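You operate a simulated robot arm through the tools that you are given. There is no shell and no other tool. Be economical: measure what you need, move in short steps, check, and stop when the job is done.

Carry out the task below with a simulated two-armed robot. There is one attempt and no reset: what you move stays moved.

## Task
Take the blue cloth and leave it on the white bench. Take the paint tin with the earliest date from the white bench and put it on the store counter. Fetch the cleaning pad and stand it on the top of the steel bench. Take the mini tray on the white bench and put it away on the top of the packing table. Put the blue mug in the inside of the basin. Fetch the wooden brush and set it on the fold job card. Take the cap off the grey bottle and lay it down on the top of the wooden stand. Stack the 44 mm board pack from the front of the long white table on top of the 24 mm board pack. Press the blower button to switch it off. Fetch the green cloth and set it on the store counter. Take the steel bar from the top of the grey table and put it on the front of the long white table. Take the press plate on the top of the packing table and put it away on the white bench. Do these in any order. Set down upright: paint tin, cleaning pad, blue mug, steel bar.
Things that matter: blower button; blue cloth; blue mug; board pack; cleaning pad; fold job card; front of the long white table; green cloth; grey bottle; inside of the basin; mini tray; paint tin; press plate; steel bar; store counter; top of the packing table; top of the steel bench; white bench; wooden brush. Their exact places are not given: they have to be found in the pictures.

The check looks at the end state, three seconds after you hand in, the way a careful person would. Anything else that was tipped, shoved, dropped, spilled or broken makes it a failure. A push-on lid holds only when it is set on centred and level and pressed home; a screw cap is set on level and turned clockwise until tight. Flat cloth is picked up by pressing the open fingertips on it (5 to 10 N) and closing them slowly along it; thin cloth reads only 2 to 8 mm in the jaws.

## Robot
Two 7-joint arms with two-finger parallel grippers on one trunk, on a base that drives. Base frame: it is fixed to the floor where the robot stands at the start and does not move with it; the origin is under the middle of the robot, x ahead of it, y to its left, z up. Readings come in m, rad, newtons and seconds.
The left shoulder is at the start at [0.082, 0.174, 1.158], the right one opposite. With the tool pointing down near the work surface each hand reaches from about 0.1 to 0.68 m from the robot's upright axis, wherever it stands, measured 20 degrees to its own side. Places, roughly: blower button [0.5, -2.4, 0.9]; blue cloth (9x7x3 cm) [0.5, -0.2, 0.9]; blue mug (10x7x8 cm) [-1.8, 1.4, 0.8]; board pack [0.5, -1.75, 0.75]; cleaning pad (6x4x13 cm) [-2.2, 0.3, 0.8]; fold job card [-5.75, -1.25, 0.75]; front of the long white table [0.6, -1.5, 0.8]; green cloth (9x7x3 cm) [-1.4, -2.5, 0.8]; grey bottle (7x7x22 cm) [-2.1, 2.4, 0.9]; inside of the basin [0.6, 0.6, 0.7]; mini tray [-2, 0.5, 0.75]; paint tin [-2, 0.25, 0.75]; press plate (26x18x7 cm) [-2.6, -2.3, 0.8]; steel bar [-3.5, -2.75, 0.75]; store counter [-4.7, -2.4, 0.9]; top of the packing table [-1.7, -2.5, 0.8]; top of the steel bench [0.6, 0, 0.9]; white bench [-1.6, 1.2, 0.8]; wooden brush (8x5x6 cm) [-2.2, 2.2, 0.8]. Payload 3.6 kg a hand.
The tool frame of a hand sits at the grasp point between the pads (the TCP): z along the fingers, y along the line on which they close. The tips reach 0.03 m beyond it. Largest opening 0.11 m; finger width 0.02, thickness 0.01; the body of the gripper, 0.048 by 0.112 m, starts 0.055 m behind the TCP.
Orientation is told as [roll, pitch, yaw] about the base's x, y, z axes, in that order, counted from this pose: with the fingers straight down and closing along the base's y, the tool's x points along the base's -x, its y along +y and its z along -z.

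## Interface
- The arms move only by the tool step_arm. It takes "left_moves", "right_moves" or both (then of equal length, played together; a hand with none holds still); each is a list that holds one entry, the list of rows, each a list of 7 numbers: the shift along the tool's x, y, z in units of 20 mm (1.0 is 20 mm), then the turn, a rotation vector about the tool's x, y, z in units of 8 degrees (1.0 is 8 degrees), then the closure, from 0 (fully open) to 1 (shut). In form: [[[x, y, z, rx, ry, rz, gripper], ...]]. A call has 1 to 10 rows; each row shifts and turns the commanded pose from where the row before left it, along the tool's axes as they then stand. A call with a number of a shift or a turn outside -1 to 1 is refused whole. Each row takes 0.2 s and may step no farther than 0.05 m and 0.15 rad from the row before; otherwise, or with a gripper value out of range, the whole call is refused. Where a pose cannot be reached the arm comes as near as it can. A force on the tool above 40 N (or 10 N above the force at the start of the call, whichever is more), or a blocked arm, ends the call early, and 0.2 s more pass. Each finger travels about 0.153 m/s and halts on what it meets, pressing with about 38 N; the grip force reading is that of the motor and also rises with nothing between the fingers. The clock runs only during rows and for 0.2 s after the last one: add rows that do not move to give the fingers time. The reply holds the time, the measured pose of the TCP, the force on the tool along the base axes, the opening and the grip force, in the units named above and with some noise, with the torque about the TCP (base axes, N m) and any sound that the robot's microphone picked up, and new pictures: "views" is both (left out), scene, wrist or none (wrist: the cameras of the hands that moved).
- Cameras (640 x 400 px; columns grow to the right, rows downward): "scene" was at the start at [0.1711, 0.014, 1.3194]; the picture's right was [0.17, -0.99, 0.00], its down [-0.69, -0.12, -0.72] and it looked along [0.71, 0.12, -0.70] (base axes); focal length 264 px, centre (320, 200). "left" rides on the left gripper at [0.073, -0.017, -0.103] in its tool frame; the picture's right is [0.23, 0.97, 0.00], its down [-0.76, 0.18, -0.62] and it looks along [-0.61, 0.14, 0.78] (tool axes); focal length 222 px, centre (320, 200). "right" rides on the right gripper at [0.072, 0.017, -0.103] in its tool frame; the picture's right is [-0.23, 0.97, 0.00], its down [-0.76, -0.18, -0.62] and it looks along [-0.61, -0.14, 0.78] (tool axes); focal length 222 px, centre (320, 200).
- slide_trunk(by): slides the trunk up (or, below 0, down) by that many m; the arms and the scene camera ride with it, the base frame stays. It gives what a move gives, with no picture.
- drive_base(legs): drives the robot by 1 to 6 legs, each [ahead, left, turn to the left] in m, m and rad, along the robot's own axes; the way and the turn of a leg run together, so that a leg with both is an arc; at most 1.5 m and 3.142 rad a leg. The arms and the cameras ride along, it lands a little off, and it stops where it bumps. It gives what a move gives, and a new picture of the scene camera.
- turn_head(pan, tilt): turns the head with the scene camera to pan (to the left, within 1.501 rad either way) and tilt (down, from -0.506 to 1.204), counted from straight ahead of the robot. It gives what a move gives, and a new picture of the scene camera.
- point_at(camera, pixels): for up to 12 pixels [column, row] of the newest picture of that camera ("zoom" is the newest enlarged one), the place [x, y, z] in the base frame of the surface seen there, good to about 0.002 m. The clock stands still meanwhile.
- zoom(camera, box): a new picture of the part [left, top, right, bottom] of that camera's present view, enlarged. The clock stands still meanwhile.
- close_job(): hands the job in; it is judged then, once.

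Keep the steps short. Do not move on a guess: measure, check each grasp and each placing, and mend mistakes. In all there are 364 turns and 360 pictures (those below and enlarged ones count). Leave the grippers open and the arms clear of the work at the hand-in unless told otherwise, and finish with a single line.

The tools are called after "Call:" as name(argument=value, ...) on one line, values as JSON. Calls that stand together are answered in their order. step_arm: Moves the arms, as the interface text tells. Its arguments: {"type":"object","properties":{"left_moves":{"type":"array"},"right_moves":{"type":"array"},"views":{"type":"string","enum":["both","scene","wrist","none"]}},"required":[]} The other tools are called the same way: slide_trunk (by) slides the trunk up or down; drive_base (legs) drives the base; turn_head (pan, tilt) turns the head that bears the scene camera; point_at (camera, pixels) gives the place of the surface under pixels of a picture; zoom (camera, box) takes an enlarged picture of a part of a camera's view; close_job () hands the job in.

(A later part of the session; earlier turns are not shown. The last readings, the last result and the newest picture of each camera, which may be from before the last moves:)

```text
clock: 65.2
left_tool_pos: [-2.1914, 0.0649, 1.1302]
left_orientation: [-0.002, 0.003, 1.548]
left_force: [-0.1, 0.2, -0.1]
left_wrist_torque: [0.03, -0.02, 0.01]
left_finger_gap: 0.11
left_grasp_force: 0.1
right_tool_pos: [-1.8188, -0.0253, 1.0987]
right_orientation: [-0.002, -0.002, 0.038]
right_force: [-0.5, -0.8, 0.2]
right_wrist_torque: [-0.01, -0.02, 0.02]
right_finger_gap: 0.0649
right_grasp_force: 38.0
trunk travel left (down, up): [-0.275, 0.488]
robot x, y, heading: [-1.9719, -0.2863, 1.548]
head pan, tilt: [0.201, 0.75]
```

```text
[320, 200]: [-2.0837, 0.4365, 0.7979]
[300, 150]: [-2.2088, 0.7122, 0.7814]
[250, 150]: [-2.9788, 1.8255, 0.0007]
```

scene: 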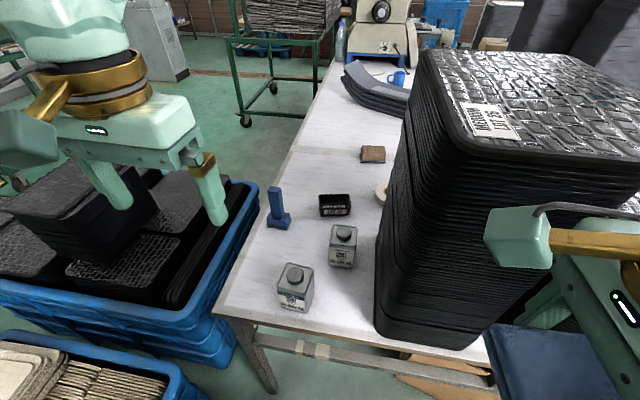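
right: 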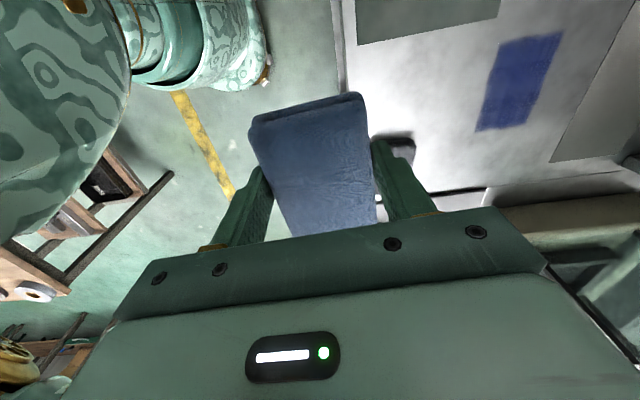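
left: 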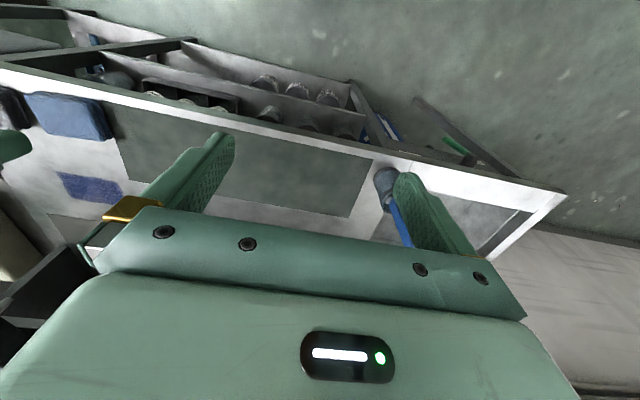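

Now the pad: I zoom in and measure it.

Call:
zoom(camera="scene", box=[240, 170, 360, 245])

Call:
point_at(camera="scene", pixels=[[274, 187], [270, 188], [279, 187], [276, 200], [270, 212], [281, 211], [268, 222], [291, 216], [285, 213], [280, 228]])

```text
5.33 times, centred on (300, 208) of scene
```

zoom: 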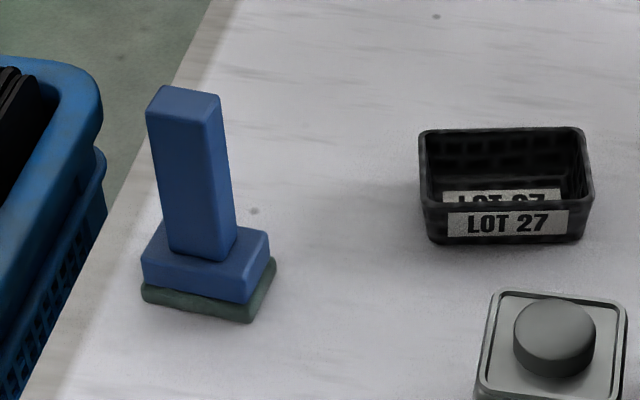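

```text
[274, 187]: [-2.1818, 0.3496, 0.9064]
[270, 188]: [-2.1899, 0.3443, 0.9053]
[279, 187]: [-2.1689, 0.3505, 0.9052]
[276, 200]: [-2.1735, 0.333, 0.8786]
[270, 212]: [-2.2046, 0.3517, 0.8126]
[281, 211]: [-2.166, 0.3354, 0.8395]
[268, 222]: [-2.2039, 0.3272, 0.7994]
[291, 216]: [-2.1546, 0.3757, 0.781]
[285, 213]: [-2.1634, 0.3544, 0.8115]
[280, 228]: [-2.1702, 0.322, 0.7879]
```

Handle centre (-2.179,0.345), from z 0.82 to 0.906. I move the left hand over it.

Call:
step_arm(left_moves=[[[-1, 0, 0.6, 0, 0, 0, 0], [-1, 0, 0.6, 0, 0, 0, 0], [-1, 0, 0.6, 0, 0, 0, 0], [-1, 0, 0.6, 0, 0, 0, 0], [-1, 0, 0.6, 0, 0, 0, 0], [-1, 0, 0.6, 0, 0, 0, 0], [-1, 0, 0.6, 0, 0, 0, 0], [-1, 0, 0.6, 0, 0, 0, 0], [-1, 0, 0.6, 0, 0, 0, 0], [-1, 0, 0.6, 0, 0, 0, 0]]], views="none")

Call:
step_arm(left_moves=[[[-1, -0.25, 0.6, 0, 0, 0.3, 0], [-1, 0, 0.6, 0, 0, 0.3, 0], [-1, 0, 0, 0, 0, 0, 0], [-0.85, 0, 0, 0, 0, 0, 0], [0, 0, 0, 0, 0, 0, 0]]], views="both")

```text
clock: 67.4
left_tool_pos: [-2.1876, 0.2649, 1.0092]
left_orientation: [-0.002, 0.002, 1.548]
left_force: [0.6, 0.0, 0.1]
left_wrist_torque: [-0.01, -0.01, 0.01]
left_finger_gap: 0.1101
left_grasp_force: 0.1
right_tool_pos: [-1.8187, -0.0255, 1.0996]
right_orientation: [-0.003, 0.001, 0.038]
right_force: [0.2, 0.2, -0.6]
right_wrist_torque: [0.0, 0.01, 0.01]
right_finger_gap: 0.0648
right_grasp_force: 37.9
trunk travel left (down, up): [-0.275, 0.488]
robot x, y, heading: [-1.9739, -0.2897, 1.543]
head pan, tilt: [0.201, 0.75]
```

```text
clock: 68.6
left_tool_pos: [-2.1814, 0.3037, 0.9856]
left_orientation: [-0.001, 0.001, 1.464]
left_force: [0.6, 0.2, 0.7]
left_wrist_torque: [0.0, 0.02, 0.02]
left_finger_gap: 0.1102
left_grasp_force: 0.1
left hand out of reach, approached as far as the arm can: row 3, 4
right_tool_pos: [-1.8209, -0.0258, 1.0991]
right_orientation: [-0.004, -0.002, 0.038]
right_force: [-1.1, 0.7, -0.1]
right_wrist_torque: [0.02, -0.01, -0.01]
right_finger_gap: 0.0649
right_grasp_force: 37.8
trunk travel left (down, up): [-0.275, 0.488]
robot x, y, heading: [-1.9722, -0.2828, 1.548]
head pan, tilt: [0.201, 0.75]
```

scene: 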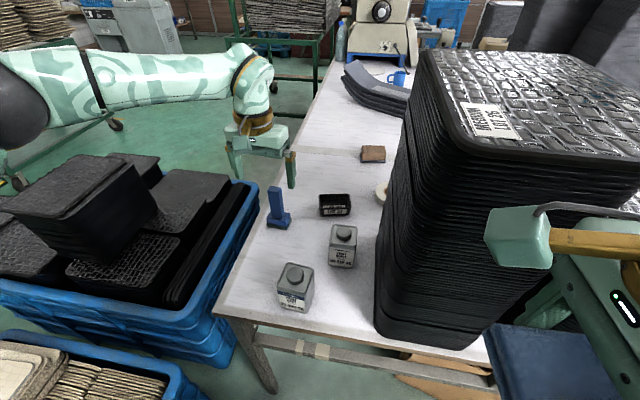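
left: 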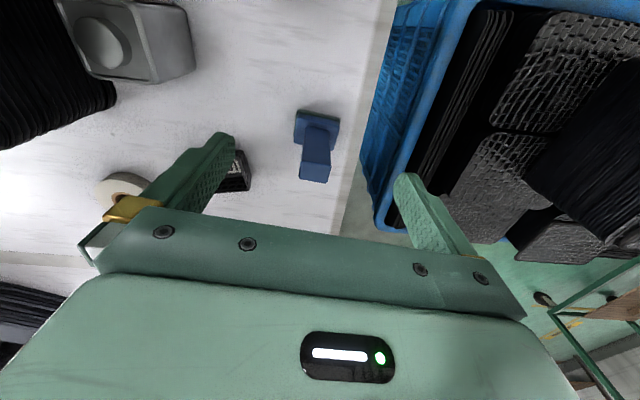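

The left hand is 4 cm short. I raise the right hand above the stack's top so I may drive a little closer.

Call:
step_arm(right_moves=[[[0, 0, -0.4, 0, 0, 0, 1], [0, 0, -0.8, 0, 0, 0, 1], [0, 0, -1, 0, 0, 0, 1], [0, 0, -1, 0, 0, 0, 1], [0, 0, -1, 0, 0, 0, 1], [0, 0, -1, 0, 0, 0, 1], [0, 0, -1, 0, 0, 0, 1], [0, 0, -1, 0, 0, 0, 1], [0, 0, -0.8, 0, 0, 0, 1], [0, 0, -0.5, 0, 0, 0, 1]]], views="none")

```text
clock: 70.8
left_tool_pos: [-2.1794, 0.3018, 0.9871]
left_orientation: [-0.002, -0.001, 1.464]
left_force: [-0.4, 0.3, 0.1]
left_wrist_torque: [0.02, 0.0, -0.03]
left_finger_gap: 0.1099
left_grasp_force: 0.1
right_tool_pos: [-1.8198, -0.0241, 1.2696]
right_orientation: [-0.003, -0.001, 0.038]
right_force: [0.2, -0.4, -0.3]
right_wrist_torque: [-0.01, 0.0, 0.0]
right_finger_gap: 0.0648
right_grasp_force: 37.9
trunk travel left (down, up): [-0.275, 0.488]
robot x, y, heading: [-1.9767, -0.2869, 1.548]
head pan, tilt: [0.201, 0.75]
```

Call:
drive_base(legs=[[0.06, 0.0, 0]])

Call:
step_arm(left_moves=[[[0, 0, 0.4, 0, 0, 0, 0], [0, 0, 0, 0, 0, 0, 0]]], views="wrist")

Call:
point_at(camera="left", pixels=[[315, 170], [300, 175], [329, 178], [303, 160], [330, 160]])

```text
clock: 71.8
left_tool_pos: [-2.1793, 0.3652, 0.9851]
left_orientation: [-0.003, 0.005, 1.465]
left_force: [-0.7, 0.3, 0.0]
left_wrist_torque: [-0.04, 0.01, -0.03]
left_finger_gap: 0.1102
left_grasp_force: 0.0
right_tool_pos: [-1.8179, 0.0368, 1.2692]
right_orientation: [-0.005, 0.0, 0.039]
right_force: [0.9, 0.4, -0.6]
right_wrist_torque: [0.0, 0.0, -0.04]
right_finger_gap: 0.0644
right_grasp_force: 37.9
trunk travel left (down, up): [-0.275, 0.488]
robot x, y, heading: [-1.9743, -0.2248, 1.543]
head pan, tilt: [0.201, 0.75]
```

scene: 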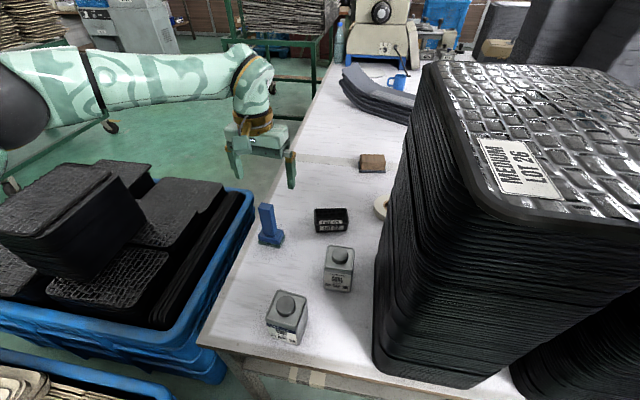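

```text
clock: 72.4
left_tool_pos: [-2.1799, 0.3632, 0.979]
left_orientation: [-0.002, 0.002, 1.463]
left_force: [0.7, -0.4, 0.8]
left_wrist_torque: [-0.02, -0.02, 0.0]
left_finger_gap: 0.1099
left_grasp_force: 0.0
right_tool_pos: [-1.8191, 0.0344, 1.2701]
right_orientation: [-0.004, 0.0, 0.039]
right_force: [0.5, 0.4, -0.3]
right_wrist_torque: [0.01, 0.03, 0.04]
right_finger_gap: 0.0647
right_grasp_force: 38.2
trunk travel left (down, up): [-0.275, 0.488]
robot x, y, heading: [-1.9728, -0.2276, 1.544]
head pan, tilt: [0.201, 0.75]
```

left: 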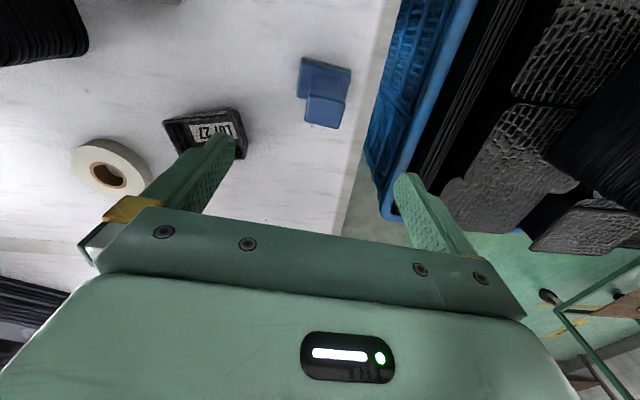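

```text
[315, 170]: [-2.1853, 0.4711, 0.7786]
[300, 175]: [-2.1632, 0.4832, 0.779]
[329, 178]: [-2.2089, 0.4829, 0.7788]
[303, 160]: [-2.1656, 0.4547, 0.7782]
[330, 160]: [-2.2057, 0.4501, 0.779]
```

Over-reach solved. I move 2 cm back and check.

Call:
step_arm(left_moves=[[[0.95, -0.1, 0.5, 0, 0, 0, 0], [0, 0, 0, 0, 0, 0, 0]]], views="wrist")

Call:
point_at(camera="left", pixels=[[324, 130], [310, 130], [340, 130], [312, 115], [340, 115], [325, 122]])

```text
clock: 73.0
left_tool_pos: [-2.1807, 0.3449, 0.9692]
left_orientation: [-0.001, 0.003, 1.464]
left_force: [-0.3, -0.4, -0.5]
left_wrist_torque: [-0.01, -0.01, 0.01]
left_finger_gap: 0.1101
left_grasp_force: 0.0
right_tool_pos: [-1.8172, 0.0358, 1.2693]
right_orientation: [-0.004, 0.0, 0.039]
right_force: [0.4, -0.3, 0.1]
right_wrist_torque: [0.02, 0.01, 0.03]
right_finger_gap: 0.0647
right_grasp_force: 37.8
trunk travel left (down, up): [-0.275, 0.488]
robot x, y, heading: [-1.9695, -0.229, 1.553]
head pan, tilt: [0.201, 0.75]
```

left: 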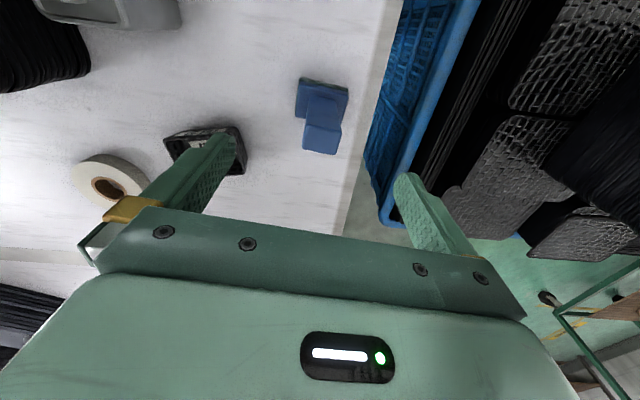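

```text
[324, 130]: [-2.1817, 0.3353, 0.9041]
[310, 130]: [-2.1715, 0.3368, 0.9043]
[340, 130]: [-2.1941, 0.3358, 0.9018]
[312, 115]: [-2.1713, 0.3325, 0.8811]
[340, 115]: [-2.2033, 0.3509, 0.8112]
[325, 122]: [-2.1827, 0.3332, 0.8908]
```

Handle is centred under the hand. I go down 10 cm and close.

Call:
step_arm(left_moves=[[[0, 0, 1, 0, 0, 0, 0], [0, 0, 1, 0, 0, 0, 0], [0, 0, 1, 0, 0, 0, 0], [0, 0, 1, 0, 0, 0, 0], [0, 0, 1, 0, 0, 0, 0], [0, 0, 0, 0, 0, 0, 0.3], [0, 0, 0, 0, 0, 0, 0.6], [0, 0, 0, 0, 0, 0, 1], [0, 0, 0, 0, 0, 0, 1], [0, 0, 0, 0, 0, 0, 1]]], views="both")

```text
clock: 75.2
left_tool_pos: [-2.1798, 0.3438, 0.8691]
left_orientation: [-0.001, 0.002, 1.464]
left_force: [0.6, 0.3, -0.5]
left_wrist_torque: [0.0, 0.0, -0.03]
left_finger_gap: 0.0294
left_grasp_force: 38.3
right_tool_pos: [-1.8192, 0.035, 1.2693]
right_orientation: [-0.004, -0.002, 0.04]
right_force: [-0.1, -0.8, -0.7]
right_wrist_torque: [0.0, 0.0, 0.03]
right_finger_gap: 0.0645
right_grasp_force: 37.9
trunk travel left (down, up): [-0.275, 0.488]
robot x, y, heading: [-1.9709, -0.2271, 1.549]
head pan, tilt: [0.201, 0.75]
```

scene: 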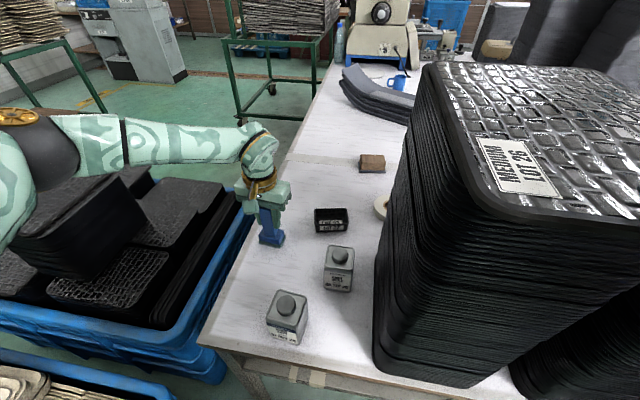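
left: 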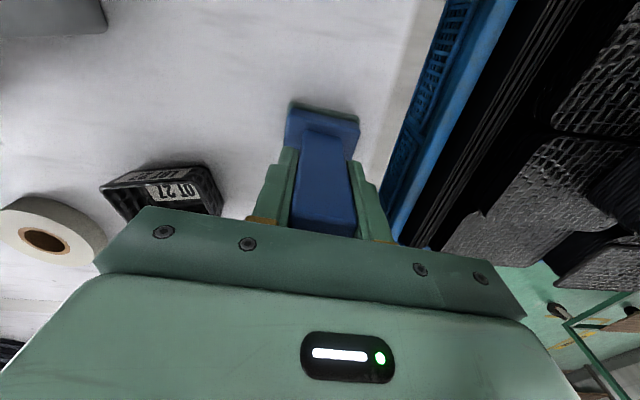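

Pad held (29 mm). I lift gently.

Call:
step_arm(left_moves=[[[0, 0, -0.2, 0, 0, 0, 1], [0, 0, -0.4, 0, 0, 0, 1], [0, 0, -0.7, 0, 0, 0, 1], [0, 0, -0.9, 0, 0, 0, 1], [0, 0, -1, 0, 0, 0, 1], [0.3, 0, -1, 0, 0, 0, 1], [0.6, 0, -1, 0, 0, 0, 1], [0.8, 0, -1, 0, 0, 0, 1], [0.6, 0, -0.8, 0, 0, 0, 1], [0.3, 0, -0.4, 0, 0, 0, 1]]], views="wrist")

```text
clock: 77.4
left_tool_pos: [-2.1847, 0.2916, 1.0156]
left_orientation: [-0.002, -0.001, 1.464]
left_force: [-0.6, 0.7, -1.4]
left_wrist_torque: [-0.02, -0.05, -0.02]
left_finger_gap: 0.0298
left_grasp_force: 38.2
right_tool_pos: [-1.8188, 0.0337, 1.2696]
right_orientation: [-0.003, -0.002, 0.039]
right_force: [0.0, 0.6, 0.1]
right_wrist_torque: [0.02, 0.0, 0.01]
right_finger_gap: 0.0646
right_grasp_force: 38.3
trunk travel left (down, up): [-0.275, 0.488]
robot x, y, heading: [-1.9734, -0.2233, 1.547]
head pan, tilt: [0.201, 0.75]
```

left: 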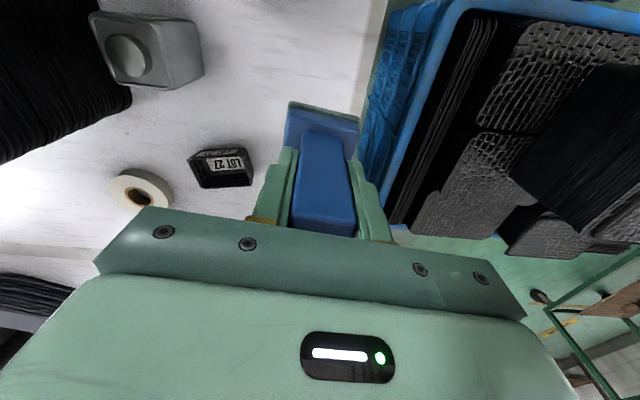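

Pad secure. I back out and go round the baskets on the west.

Call:
drive_base(legs=[[-0.9, 0, 0], [0, 1.5, 0]])

Call:
turn_head(pan=0.0, tilt=0.45)

Call:
point_at(camera="scene", pixels=[[250, 200], [200, 250], [320, 150], [320, 200], [320, 300], [380, 250], [420, 250], [400, 180], [440, 180], [500, 200], [380, 300], [250, 300]])

```text
clock: 88.0
left_tool_pos: [-3.598, -0.6014, 1.0153]
left_orientation: [-0.004, 0.001, 1.49]
left_force: [-0.1, 0.6, -0.3]
left_wrist_torque: [0.01, -0.04, 0.0]
left_finger_gap: 0.0292
left_grasp_force: 38.4
right_tool_pos: [-3.2242, -0.8484, 1.2706]
right_orientation: [-0.002, -0.004, 0.063]
right_force: [-0.7, -0.1, 0.8]
right_wrist_torque: [0.02, -0.06, -0.03]
right_finger_gap: 0.0649
right_grasp_force: 38.0
trunk travel left (down, up): [-0.275, 0.488]
robot x, y, heading: [-3.3695, -1.1144, 1.572]
head pan, tilt: [0.201, 0.75]
stopped in leg 2: the robot was blocked; the commanded pose is now the measured one
```

scene: 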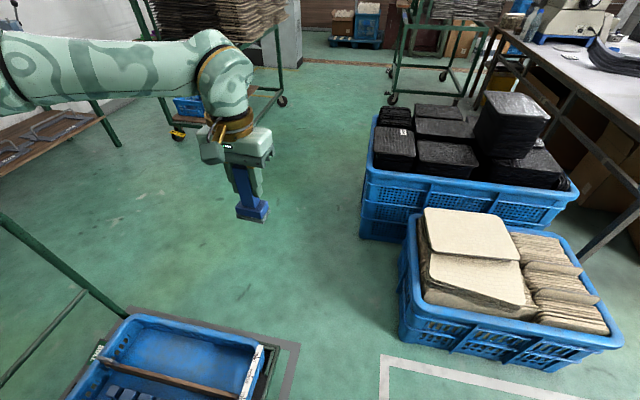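

```text
clock: 88.8
left_tool_pos: [-3.5936, -0.6017, 1.0165]
left_orientation: [-0.002, 0.001, 1.487]
left_force: [0.5, 1.0, -1.0]
left_wrist_torque: [0.03, 0.01, 0.02]
left_finger_gap: 0.0296
left_grasp_force: 38.4
right_tool_pos: [-3.2231, -0.8496, 1.2702]
right_orientation: [-0.004, -0.001, 0.062]
right_force: [0.2, 1.3, 0.4]
right_wrist_torque: [0.01, 0.01, 0.03]
right_finger_gap: 0.0647
right_grasp_force: 37.9
trunk travel left (down, up): [-0.275, 0.488]
robot x, y, heading: [-3.3678, -1.1154, 1.57]
head pan, tilt: [0.0, 0.45]
```

scene: 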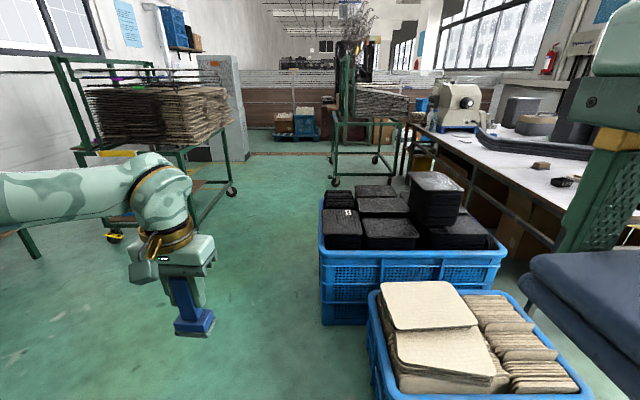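

```text
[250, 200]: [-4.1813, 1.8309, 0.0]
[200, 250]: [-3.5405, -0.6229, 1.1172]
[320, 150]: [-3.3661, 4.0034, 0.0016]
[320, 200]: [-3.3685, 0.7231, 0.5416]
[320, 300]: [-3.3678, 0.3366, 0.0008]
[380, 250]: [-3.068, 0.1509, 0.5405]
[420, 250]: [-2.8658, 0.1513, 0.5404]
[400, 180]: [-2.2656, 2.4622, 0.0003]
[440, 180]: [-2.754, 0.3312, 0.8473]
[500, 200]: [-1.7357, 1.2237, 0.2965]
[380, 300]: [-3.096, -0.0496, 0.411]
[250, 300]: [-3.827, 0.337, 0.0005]
```

The base was blocked by a low cart on my left. I look down to the left to measure it before going on.

Call:
turn_head(pan=0.5, tilt=0.85)

Call:
point_at(camera="scene", pixels=[[320, 230], [250, 230], [400, 300], [370, 240], [200, 280], [320, 350], [450, 330], [150, 200]])

```text
clock: 89.8
left_tool_pos: [-3.5944, -0.6021, 1.0163]
left_orientation: [-0.002, 0.002, 1.492]
left_force: [-0.4, -0.6, -1.3]
left_wrist_torque: [-0.01, -0.01, -0.02]
left_finger_gap: 0.0295
left_grasp_force: 38.3
right_tool_pos: [-3.222, -0.8504, 1.2701]
right_orientation: [-0.005, 0.0, 0.065]
right_force: [0.7, 0.0, -0.5]
right_wrist_torque: [0.01, 0.04, -0.02]
right_finger_gap: 0.0649
right_grasp_force: 37.7
trunk travel left (down, up): [-0.275, 0.488]
robot x, y, heading: [-3.3718, -1.1167, 1.575]
head pan, tilt: [0.499, 0.85]
```

scene: 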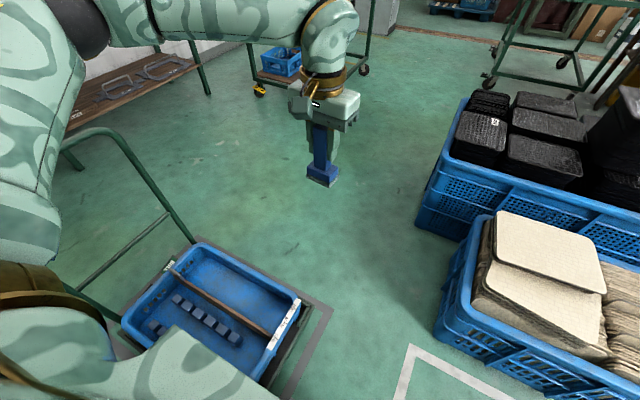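

```text
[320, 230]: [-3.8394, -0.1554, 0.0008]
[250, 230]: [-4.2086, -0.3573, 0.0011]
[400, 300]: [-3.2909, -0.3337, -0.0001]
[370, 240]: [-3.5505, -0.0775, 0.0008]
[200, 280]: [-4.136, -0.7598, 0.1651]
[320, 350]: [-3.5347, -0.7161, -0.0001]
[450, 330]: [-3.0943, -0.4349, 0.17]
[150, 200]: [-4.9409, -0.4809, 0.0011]
```

Call:
point_at(camera="scene", pixels=[[303, 297], [300, 310], [200, 240], [438, 322], [420, 225], [416, 228], [468, 100], [330, 310], [195, 235], [60, 150], [270, 385]])

Call:
turn_head(pan=1.4, tilt=0.6)

Call:
point_at(camera="scene", pixels=[[320, 100], [200, 100], [100, 150], [320, 200], [100, 250], [450, 150], [250, 150], [300, 300], [400, 250]])

```text
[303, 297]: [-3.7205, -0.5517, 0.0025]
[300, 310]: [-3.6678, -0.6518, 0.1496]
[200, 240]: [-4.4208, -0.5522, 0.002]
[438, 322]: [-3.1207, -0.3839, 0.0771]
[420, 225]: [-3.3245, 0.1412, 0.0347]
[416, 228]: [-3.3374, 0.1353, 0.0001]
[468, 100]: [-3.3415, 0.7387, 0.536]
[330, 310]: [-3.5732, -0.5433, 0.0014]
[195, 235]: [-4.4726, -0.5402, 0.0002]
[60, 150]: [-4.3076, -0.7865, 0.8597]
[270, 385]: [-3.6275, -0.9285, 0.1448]
```

```text
clock: 91.0
left_tool_pos: [-3.5947, -0.6005, 1.0163]
left_orientation: [-0.003, -0.001, 1.489]
left_force: [0.0, -0.4, 0.2]
left_wrist_torque: [-0.01, -0.03, 0.0]
left_finger_gap: 0.0294
left_grasp_force: 37.8
right_tool_pos: [-3.2219, -0.8497, 1.27]
right_orientation: [-0.005, 0.001, 0.063]
right_force: [0.2, 0.5, -0.7]
right_wrist_torque: [-0.03, 0.0, -0.01]
right_finger_gap: 0.0649
right_grasp_force: 37.9
trunk travel left (down, up): [-0.275, 0.488]
robot x, y, heading: [-3.37, -1.1131, 1.572]
head pan, tilt: [1.4, 0.6]
```

scene: 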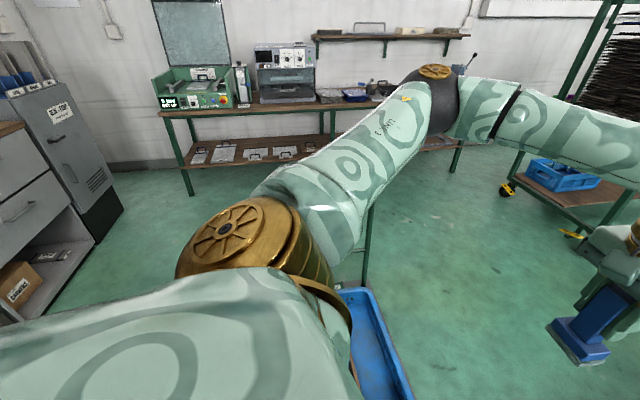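

```text
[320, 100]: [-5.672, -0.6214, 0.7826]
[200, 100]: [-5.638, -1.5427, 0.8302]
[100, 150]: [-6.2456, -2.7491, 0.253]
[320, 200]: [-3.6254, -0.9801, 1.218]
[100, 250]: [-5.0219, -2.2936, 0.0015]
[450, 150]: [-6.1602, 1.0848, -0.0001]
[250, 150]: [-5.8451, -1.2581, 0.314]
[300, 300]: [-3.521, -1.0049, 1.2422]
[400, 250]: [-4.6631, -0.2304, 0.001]
```

The gap between cart and basket is too tight, so I back off a little, turn to face west and go around the cart.

Call:
drive_base(legs=[[0, -0.06, 0], [-0.5, 0, 0], [0, 0, 1.57]])

Call:
turn_head(pan=-0.1, tilt=0.55)

Call:
point_at(camera="scene", pixels=[[320, 300], [320, 200], [450, 250], [430, 300], [200, 250], [150, 250], [100, 250], [260, 200], [400, 350], [480, 200]])

```text
clock: 98.2
left_tool_pos: [-3.8293, -1.8196, 1.0154]
left_orientation: [-0.001, -0.001, 3.024]
left_force: [-0.1, 0.0, -0.5]
left_wrist_torque: [0.02, -0.05, 0.02]
left_finger_gap: 0.0294
left_grasp_force: 38.4
right_tool_pos: [-3.5693, -1.4559, 1.2713]
right_orientation: [-0.004, 0.002, 1.597]
right_force: [0.1, -0.3, 0.0]
right_wrist_torque: [0.0, 0.04, 0.0]
right_finger_gap: 0.0646
right_grasp_force: 38.3
trunk travel left (down, up): [-0.275, 0.488]
robot x, y, heading: [-3.3105, -1.6154, 3.108]
head pan, tilt: [1.4, 0.6]
```

scene: 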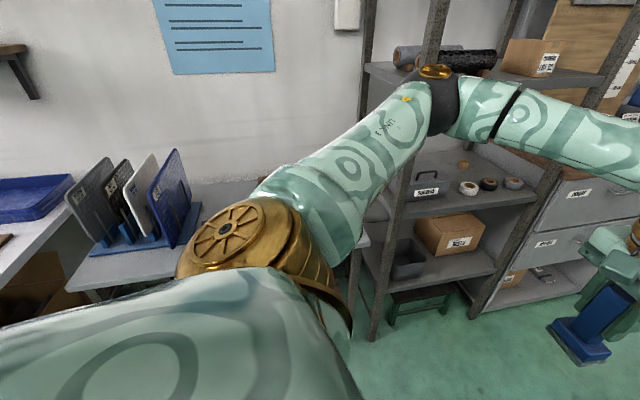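

```text
clock: 99.8
left_tool_pos: [-3.8298, -1.8189, 1.0158]
left_orientation: [-0.003, 0.0, 3.022]
left_force: [0.7, 0.1, 0.2]
left_wrist_torque: [0.03, 0.0, 0.0]
left_finger_gap: 0.0296
left_grasp_force: 38.4
right_tool_pos: [-3.5686, -1.4558, 1.2699]
right_orientation: [-0.002, -0.001, 1.599]
right_force: [-0.5, 0.4, -1.0]
right_wrist_torque: [-0.01, 0.0, 0.04]
right_finger_gap: 0.0648
right_grasp_force: 38.2
trunk travel left (down, up): [-0.275, 0.488]
robot x, y, heading: [-3.3082, -1.614, 3.103]
head pan, tilt: [-0.099, 0.55]
```

scene: 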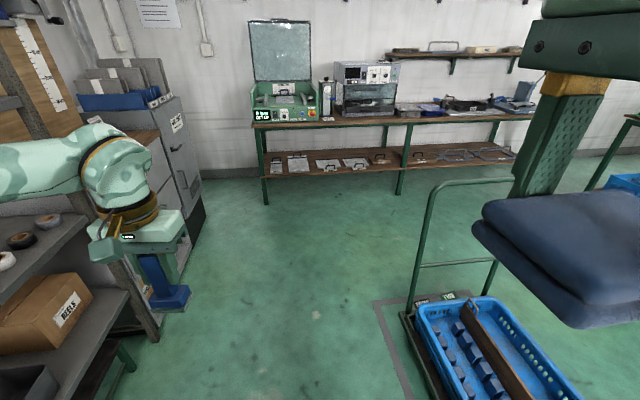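

```text
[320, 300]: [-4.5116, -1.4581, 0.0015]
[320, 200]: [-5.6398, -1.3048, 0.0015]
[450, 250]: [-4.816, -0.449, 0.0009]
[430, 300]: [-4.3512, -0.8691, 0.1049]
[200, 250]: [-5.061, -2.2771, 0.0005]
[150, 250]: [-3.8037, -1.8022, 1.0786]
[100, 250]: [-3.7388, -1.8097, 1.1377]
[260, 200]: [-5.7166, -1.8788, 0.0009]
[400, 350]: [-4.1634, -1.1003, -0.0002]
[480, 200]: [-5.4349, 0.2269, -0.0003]
```

Clear way ahead. I drive west past the cart, then turn north.

Call:
drive_base(legs=[[0.75, -0.1, 0], [0.75, 0, 0], [0, 0, -1.55], [1.0, 0, 0], [0.7, 0, 0]])

Call:
turn_head(pan=-0.5, tilt=0.45)

Call:
point_at(camera="scene", pixels=[[320, 300], [320, 200], [450, 250], [200, 200], [150, 200], [400, 200], [300, 170], [360, 170]])

```text
clock: 119.5
left_tool_pos: [-4.9631, 0.7409, 1.0164]
left_orientation: [-0.003, 0.001, 1.464]
left_force: [0.5, -0.1, -0.7]
left_wrist_torque: [-0.02, -0.03, 0.01]
left_finger_gap: 0.0296
left_grasp_force: 37.8
right_tool_pos: [-4.5964, 0.4845, 1.2702]
right_orientation: [-0.003, 0.001, 0.039]
right_force: [-0.2, 0.7, -0.1]
right_wrist_torque: [-0.01, -0.01, 0.03]
right_finger_gap: 0.0646
right_grasp_force: 38.3
trunk travel left (down, up): [-0.275, 0.488]
robot x, y, heading: [-4.7508, 0.2228, 1.545]
head pan, tilt: [-0.099, 0.55]
```

scene: 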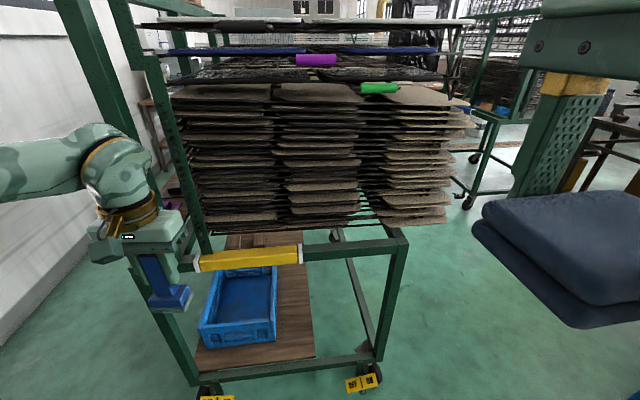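

```text
clock: 120.4
left_tool_pos: [-4.9617, 0.7403, 1.016]
left_orientation: [-0.002, 0.0, 1.465]
left_force: [0.4, 0.1, -1.2]
left_wrist_torque: [-0.01, 0.01, 0.0]
left_finger_gap: 0.0297
left_grasp_force: 38.3
right_tool_pos: [-4.5958, 0.4842, 1.2696]
right_orientation: [-0.004, 0.001, 0.039]
right_force: [-0.1, -0.5, -0.3]
right_wrist_torque: [0.0, -0.03, 0.02]
right_finger_gap: 0.0649
right_grasp_force: 38.1
trunk travel left (down, up): [-0.275, 0.488]
robot x, y, heading: [-4.7493, 0.2242, 1.549]
head pan, tilt: [-0.499, 0.45]
```

scene: 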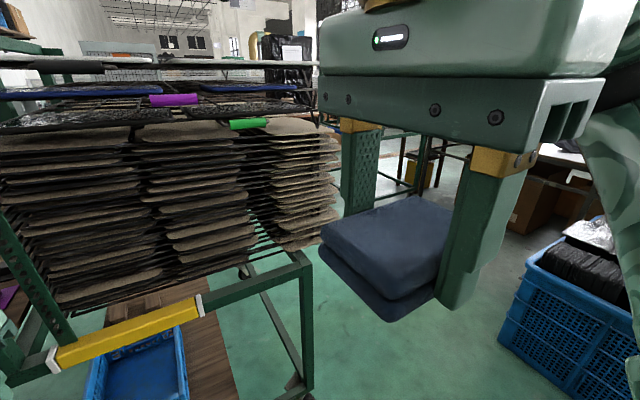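

```text
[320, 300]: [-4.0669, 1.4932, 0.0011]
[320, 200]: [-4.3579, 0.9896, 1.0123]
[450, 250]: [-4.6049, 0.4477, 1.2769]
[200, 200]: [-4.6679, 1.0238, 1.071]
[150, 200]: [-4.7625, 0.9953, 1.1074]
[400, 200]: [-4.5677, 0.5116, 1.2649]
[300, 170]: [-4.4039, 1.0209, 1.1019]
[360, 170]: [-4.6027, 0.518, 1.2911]
```

A rack of mats ahead. I turn to face east, go to x≈-3.85, then strafe north to y≈1.2.

Call:
drive_base(legs=[[0, 0, -1.55], [0.9, 0, 0], [0, 1.0, 0]])

Call:
turn_head(pan=0.1, tilt=0.5)

Call:
point_at(camera="scene", pixels=[[320, 300], [320, 200], [250, 200], [200, 200], [400, 250], [450, 200], [300, 170], [360, 170], [250, 150], [420, 200]])

```text
clock: 133.8
left_tool_pos: [-3.3286, 1.4585, 1.0159]
left_orientation: [-0.003, 0.0, -0.076]
left_force: [0.6, -0.2, -1.1]
left_wrist_torque: [0.02, 0.01, 0.0]
left_finger_gap: 0.0294
left_grasp_force: 37.7
right_tool_pos: [-3.5721, 1.0837, 1.27]
right_orientation: [-0.003, 0.001, -1.502]
right_force: [0.0, 0.2, -0.8]
right_wrist_torque: [0.0, -0.02, 0.0]
right_finger_gap: 0.0646
right_grasp_force: 38.4
trunk travel left (down, up): [-0.275, 0.488]
robot x, y, heading: [-3.8422, 1.2302, 0.008]
head pan, tilt: [-0.499, 0.45]
```

scene: 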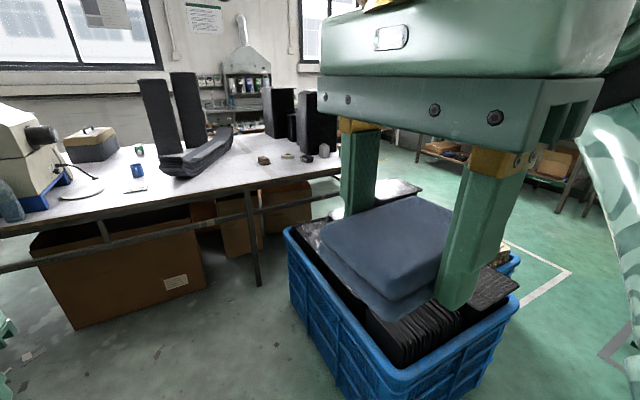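

```text
clock: 134.8
left_tool_pos: [-3.3279, 1.4592, 1.015]
left_orientation: [-0.001, 0.001, -0.075]
left_force: [0.2, -0.1, -1.1]
left_wrist_torque: [0.0, -0.01, 0.01]
left_finger_gap: 0.0292
left_grasp_force: 38.1
right_tool_pos: [-3.5713, 1.0833, 1.2693]
right_orientation: [-0.004, 0.0, -1.501]
right_force: [0.7, 0.0, -0.4]
right_wrist_torque: [-0.03, 0.03, -0.03]
right_finger_gap: 0.0647
right_grasp_force: 37.6
trunk travel left (down, up): [-0.275, 0.488]
robot x, y, heading: [-3.8378, 1.2305, 0.007]
head pan, tilt: [0.099, 0.499]
```

scene: 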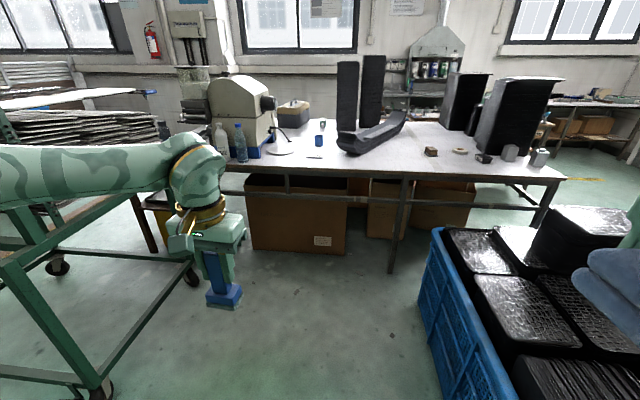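

```text
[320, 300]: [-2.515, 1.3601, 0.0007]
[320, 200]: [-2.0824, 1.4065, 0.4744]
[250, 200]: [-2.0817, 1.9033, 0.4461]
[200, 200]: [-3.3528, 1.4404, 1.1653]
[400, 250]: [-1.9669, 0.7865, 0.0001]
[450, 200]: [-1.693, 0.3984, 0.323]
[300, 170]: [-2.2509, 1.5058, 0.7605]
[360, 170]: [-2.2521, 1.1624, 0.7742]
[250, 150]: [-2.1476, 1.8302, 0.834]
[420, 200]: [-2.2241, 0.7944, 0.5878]
```

I zoom on the bench part with mug and bottles.

Call:
zoom(camera="scene", box=[190, 70, 430, 220])

Call:
point_at(camera="scene", pixels=[[319, 140], [323, 124], [240, 145], [220, 140], [100, 300], [180, 260], [100, 225], [433, 152], [345, 135], [370, 160], [280, 150], [155, 120]])

```text
2.67 times, centred on (310, 145) of scene
```

zoom: 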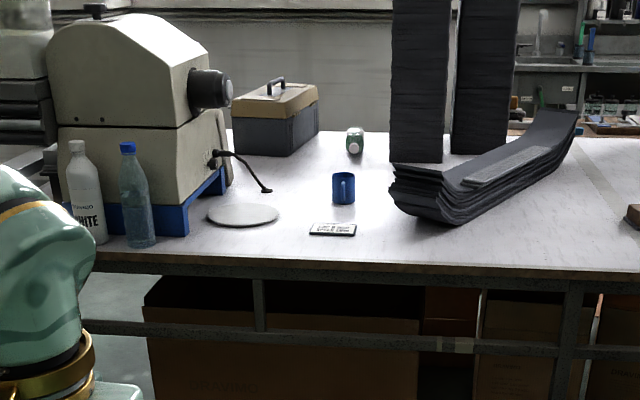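

```text
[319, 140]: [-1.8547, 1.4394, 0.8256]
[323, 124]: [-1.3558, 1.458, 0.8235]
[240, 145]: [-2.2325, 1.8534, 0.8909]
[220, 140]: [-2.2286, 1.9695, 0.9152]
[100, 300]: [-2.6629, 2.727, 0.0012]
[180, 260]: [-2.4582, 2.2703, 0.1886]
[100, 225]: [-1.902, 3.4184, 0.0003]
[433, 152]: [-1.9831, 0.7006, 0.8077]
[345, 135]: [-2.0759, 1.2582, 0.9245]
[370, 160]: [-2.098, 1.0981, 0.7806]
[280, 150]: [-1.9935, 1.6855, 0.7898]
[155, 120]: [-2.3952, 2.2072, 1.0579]
```

Mug at (-1.84,1.44) with handle toward us. I check the rack's nearest foot before driving in.

Call:
point_at(camera="scene", pixels=[[103, 390], [90, 370], [20, 265], [185, 255], [192, 275], [430, 300], [440, 235]])

```text
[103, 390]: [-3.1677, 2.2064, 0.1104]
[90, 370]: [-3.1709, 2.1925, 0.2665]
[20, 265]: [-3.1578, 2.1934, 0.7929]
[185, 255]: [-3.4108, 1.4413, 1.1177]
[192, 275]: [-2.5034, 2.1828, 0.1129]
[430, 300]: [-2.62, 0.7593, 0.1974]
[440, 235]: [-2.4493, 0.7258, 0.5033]
```

The way is clear. I raise the left hand 10 cm (pad above the foam tip) and drive in to the bench.

Call:
step_arm(left_moves=[[[0, 0, -0.5, 0, 0, 0, 1], [0, 0, -1, 0, 0, 0, 1], [0, 0, -1, 0, 0, 0, 1], [0, 0, -1, 0, 0, 0, 1], [0, 0, -1, 0, 0, 0, 1], [0, 0, -0.5, 0, 0, 0, 1]]], views="none")

Call:
drive_base(legs=[[1.22, -0.06, 0]])

Call:
turn_head(pan=-0.1, tilt=0.75)

Call:
point_at(camera="scene", pixels=[[320, 200], [320, 250], [350, 200], [380, 220], [300, 150], [250, 150], [280, 120], [320, 120]])

```text
clock: 136.2
left_tool_pos: [-3.328, 1.4581, 1.1169]
left_orientation: [0.0, -0.001, -0.076]
left_force: [0.5, 0.3, -0.6]
left_wrist_torque: [-0.02, 0.01, 0.01]
left_finger_gap: 0.0293
left_grasp_force: 38.3
right_tool_pos: [-3.5716, 1.0842, 1.2704]
right_orientation: [-0.001, -0.001, -1.502]
right_force: [0.0, -0.3, -0.5]
right_wrist_torque: [-0.01, 0.02, 0.01]
right_finger_gap: 0.0645
right_grasp_force: 37.8
trunk travel left (down, up): [-0.275, 0.488]
robot x, y, heading: [-3.8387, 1.2319, 0.011]
head pan, tilt: [0.099, 0.499]
```

```text
clock: 142.3
left_tool_pos: [-2.1268, 1.3981, 1.1154]
left_orientation: [-0.001, 0.0, -0.086]
left_force: [0.4, 0.3, 0.2]
left_wrist_torque: [0.02, 0.0, -0.01]
left_finger_gap: 0.0295
left_grasp_force: 38.4
right_tool_pos: [-2.3753, 1.0252, 1.2698]
right_orientation: [-0.003, -0.001, -1.511]
right_force: [-0.2, -0.2, -0.4]
right_wrist_torque: [-0.02, 0.02, 0.03]
right_finger_gap: 0.0648
right_grasp_force: 38.5
trunk travel left (down, up): [-0.275, 0.488]
robot x, y, heading: [-2.6384, 1.1757, -0.001]
head pan, tilt: [0.099, 0.499]
```

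scene: 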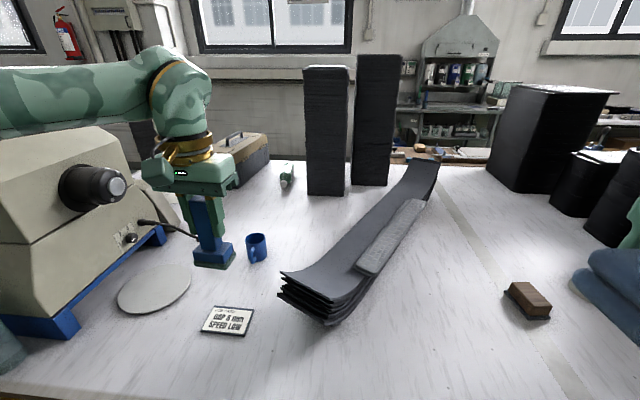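

```text
clock: 143.1
left_tool_pos: [-2.1273, 1.398, 1.1158]
left_orientation: [-0.002, 0.001, -0.085]
left_force: [0.2, -0.1, -1.3]
left_wrist_torque: [-0.01, 0.0, -0.01]
left_finger_gap: 0.0295
left_grasp_force: 37.4
right_tool_pos: [-2.3744, 1.026, 1.2696]
right_orientation: [-0.003, 0.001, -1.509]
right_force: [0.1, 0.1, -0.8]
right_wrist_torque: [0.0, 0.03, 0.01]
right_finger_gap: 0.0649
right_grasp_force: 38.3
trunk travel left (down, up): [-0.275, 0.488]
robot x, y, heading: [-2.6413, 1.1761, -0.001]
head pan, tilt: [-0.099, 0.75]
```

scene: 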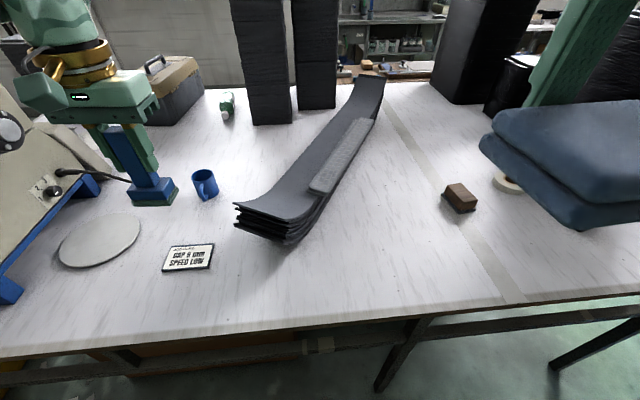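

```text
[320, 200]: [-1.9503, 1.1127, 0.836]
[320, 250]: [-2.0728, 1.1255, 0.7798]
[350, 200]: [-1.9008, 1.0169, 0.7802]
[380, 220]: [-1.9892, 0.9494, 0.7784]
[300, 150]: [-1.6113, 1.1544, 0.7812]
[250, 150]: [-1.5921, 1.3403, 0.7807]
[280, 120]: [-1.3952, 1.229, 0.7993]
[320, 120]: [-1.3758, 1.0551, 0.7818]
```

I place the cloth on the clear area near (-2.10,1.00). First swing forward and down.

Call:
step_arm(right_moves=[[[0, 0.3, 0.3, 0, 0, 0, 1], [-0.2, 0.7, 0.7, 0, 0, 0, 1], [-0.3, 1, 1, 0, 0, 0, 1], [-0.3, 1, 1, 0, 0, 0, 1], [-0.3, 1, 1, 0, 0, 0, 1], [-0.3, 1, 1, 0, 0, 0, 1], [-0.3, 1, 1, 0, 0, 0, 1], [-0.3, 1, 1, 0, 0, 0, 1], [0, 1, 1, 0, 0, 0, 1], [0, 1, 1, 0, 0, 0, 1]]], views="none")

Call:
step_arm(right_moves=[[[0, 1, 1, 0, 0, 0, 1], [0, 1, 1, 0, 0, 0, 1], [0, 1, 1, 0, 0, 0, 1], [0, 1, 1, 0, 0, 0, 1], [0, 0.6, 1, 0, 0, 0, 1], [0, 0, 1, 0, 0, 0, 1], [0, 0, 1, 0, 0, 0, 1], [0, 0, 1, 0, 0, 0, 1], [0, 0, 1, 0, 0, 0, 1], [0, 0, 0.8, 0, 0, 0, 1]]], views="wrist")

```text
clock: 145.3
left_tool_pos: [-2.1263, 1.3983, 1.1157]
left_orientation: [-0.001, -0.001, -0.088]
left_force: [-0.1, 0.7, -1.0]
left_wrist_torque: [0.02, 0.03, 0.01]
left_finger_gap: 0.0298
left_grasp_force: 38.2
right_tool_pos: [-2.1925, 0.9971, 1.0897]
right_orientation: [-0.005, 0.0, -1.511]
right_force: [-0.1, -0.5, -1.0]
right_wrist_torque: [-0.03, -0.02, -0.03]
right_finger_gap: 0.0645
right_grasp_force: 37.7
trunk travel left (down, up): [-0.275, 0.488]
robot x, y, heading: [-2.6365, 1.175, -0.003]
head pan, tilt: [-0.099, 0.75]
```

```text
clock: 147.5
left_tool_pos: [-2.1257, 1.3999, 1.117]
left_orientation: [-0.002, 0.001, -0.085]
left_force: [-0.2, -0.1, -0.4]
left_wrist_torque: [-0.01, 0.0, -0.03]
left_finger_gap: 0.0295
left_grasp_force: 38.0
right_tool_pos: [-2.1023, 1.0018, 0.8923]
right_orientation: [-0.003, 0.0, -1.511]
right_force: [-0.1, -0.7, -0.5]
right_wrist_torque: [-0.01, -0.03, 0.01]
right_finger_gap: 0.0645
right_grasp_force: 38.0
trunk travel left (down, up): [-0.275, 0.488]
robot x, y, heading: [-2.6387, 1.1784, -0.003]
head pan, tilt: [-0.099, 0.75]
```

right: 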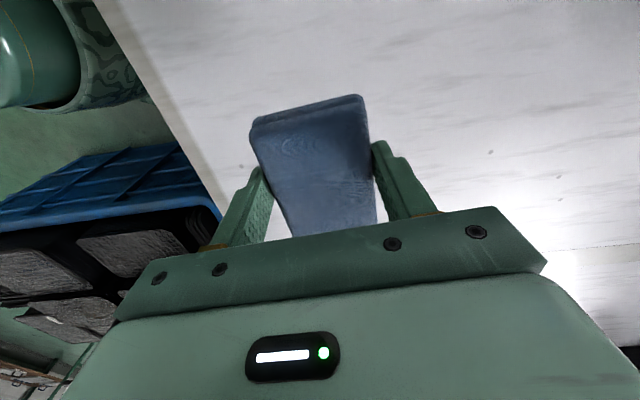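

Lower the last 8 cm, gently at the end, then open.

Call:
step_arm(right_moves=[[[0, 0, 1, 0, 0, 0, 1], [0, 0, 1, 0, 0, 0, 1], [0, 0, 1, 0, 0, 0, 1], [0, 0, 0.5, 0, 0, 0, 1], [0, 0, 0.3, 0, 0, 0, 1], [0, 0, 0.15, 0, 0, 0, 1], [0, 0, 0, 0, 0, 0, 1]]], views="none")

Call:
step_arm(right_moves=[[[0, 0, 0, 0, 0, 0, 0.35], [0, 0, 0, 0, 0, 0, 0.2], [0, 0, 0, 0, 0, 0, 0], [0, 0, 0, 0, 0, 0, 0], [0, 0, -0.5, 0, 0, 0, 0], [0, 0, -1, 0, 0, 0, 0], [0, 0, -1, 0, 0, 0, 0], [0, 0, -1, 0, 0, 0, 0], [0, 0, -1, 0, 0, 0, 0], [0, 0, -1, 0, 0, 0, 0]]], views="wrist")

```text
clock: 149.1
left_tool_pos: [-2.1261, 1.3987, 1.1158]
left_orientation: [-0.002, -0.001, -0.086]
left_force: [-0.4, 1.2, -1.2]
left_wrist_torque: [0.01, 0.02, -0.01]
left_finger_gap: 0.0297
left_grasp_force: 37.4
right_tool_pos: [-2.1021, 1.0023, 0.8129]
right_orientation: [-0.004, 0.001, -1.511]
right_force: [-0.4, -0.8, -0.5]
right_wrist_torque: [-0.02, -0.05, 0.04]
right_finger_gap: 0.0649
right_grasp_force: 38.0
trunk travel left (down, up): [-0.275, 0.488]
robot x, y, heading: [-2.6427, 1.1759, 0.0]
head pan, tilt: [-0.099, 0.75]
```

```text
clock: 151.3
left_tool_pos: [-2.127, 1.3984, 1.1164]
left_orientation: [-0.001, 0.0, -0.084]
left_force: [0.5, -0.3, -0.7]
left_wrist_torque: [0.0, 0.02, -0.02]
left_finger_gap: 0.0296
left_grasp_force: 37.6
right_tool_pos: [-2.1014, 1.0033, 0.925]
right_orientation: [-0.003, 0.0, -1.51]
right_force: [-0.3, 0.6, 0.0]
right_wrist_torque: [0.01, -0.04, -0.01]
right_finger_gap: 0.1097
right_grasp_force: 0.1
trunk travel left (down, up): [-0.275, 0.488]
robot x, y, heading: [-2.6379, 1.179, -0.003]
head pan, tilt: [-0.099, 0.75]
```

right: 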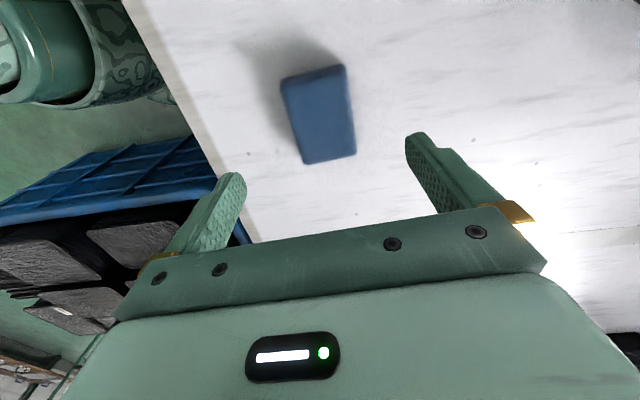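

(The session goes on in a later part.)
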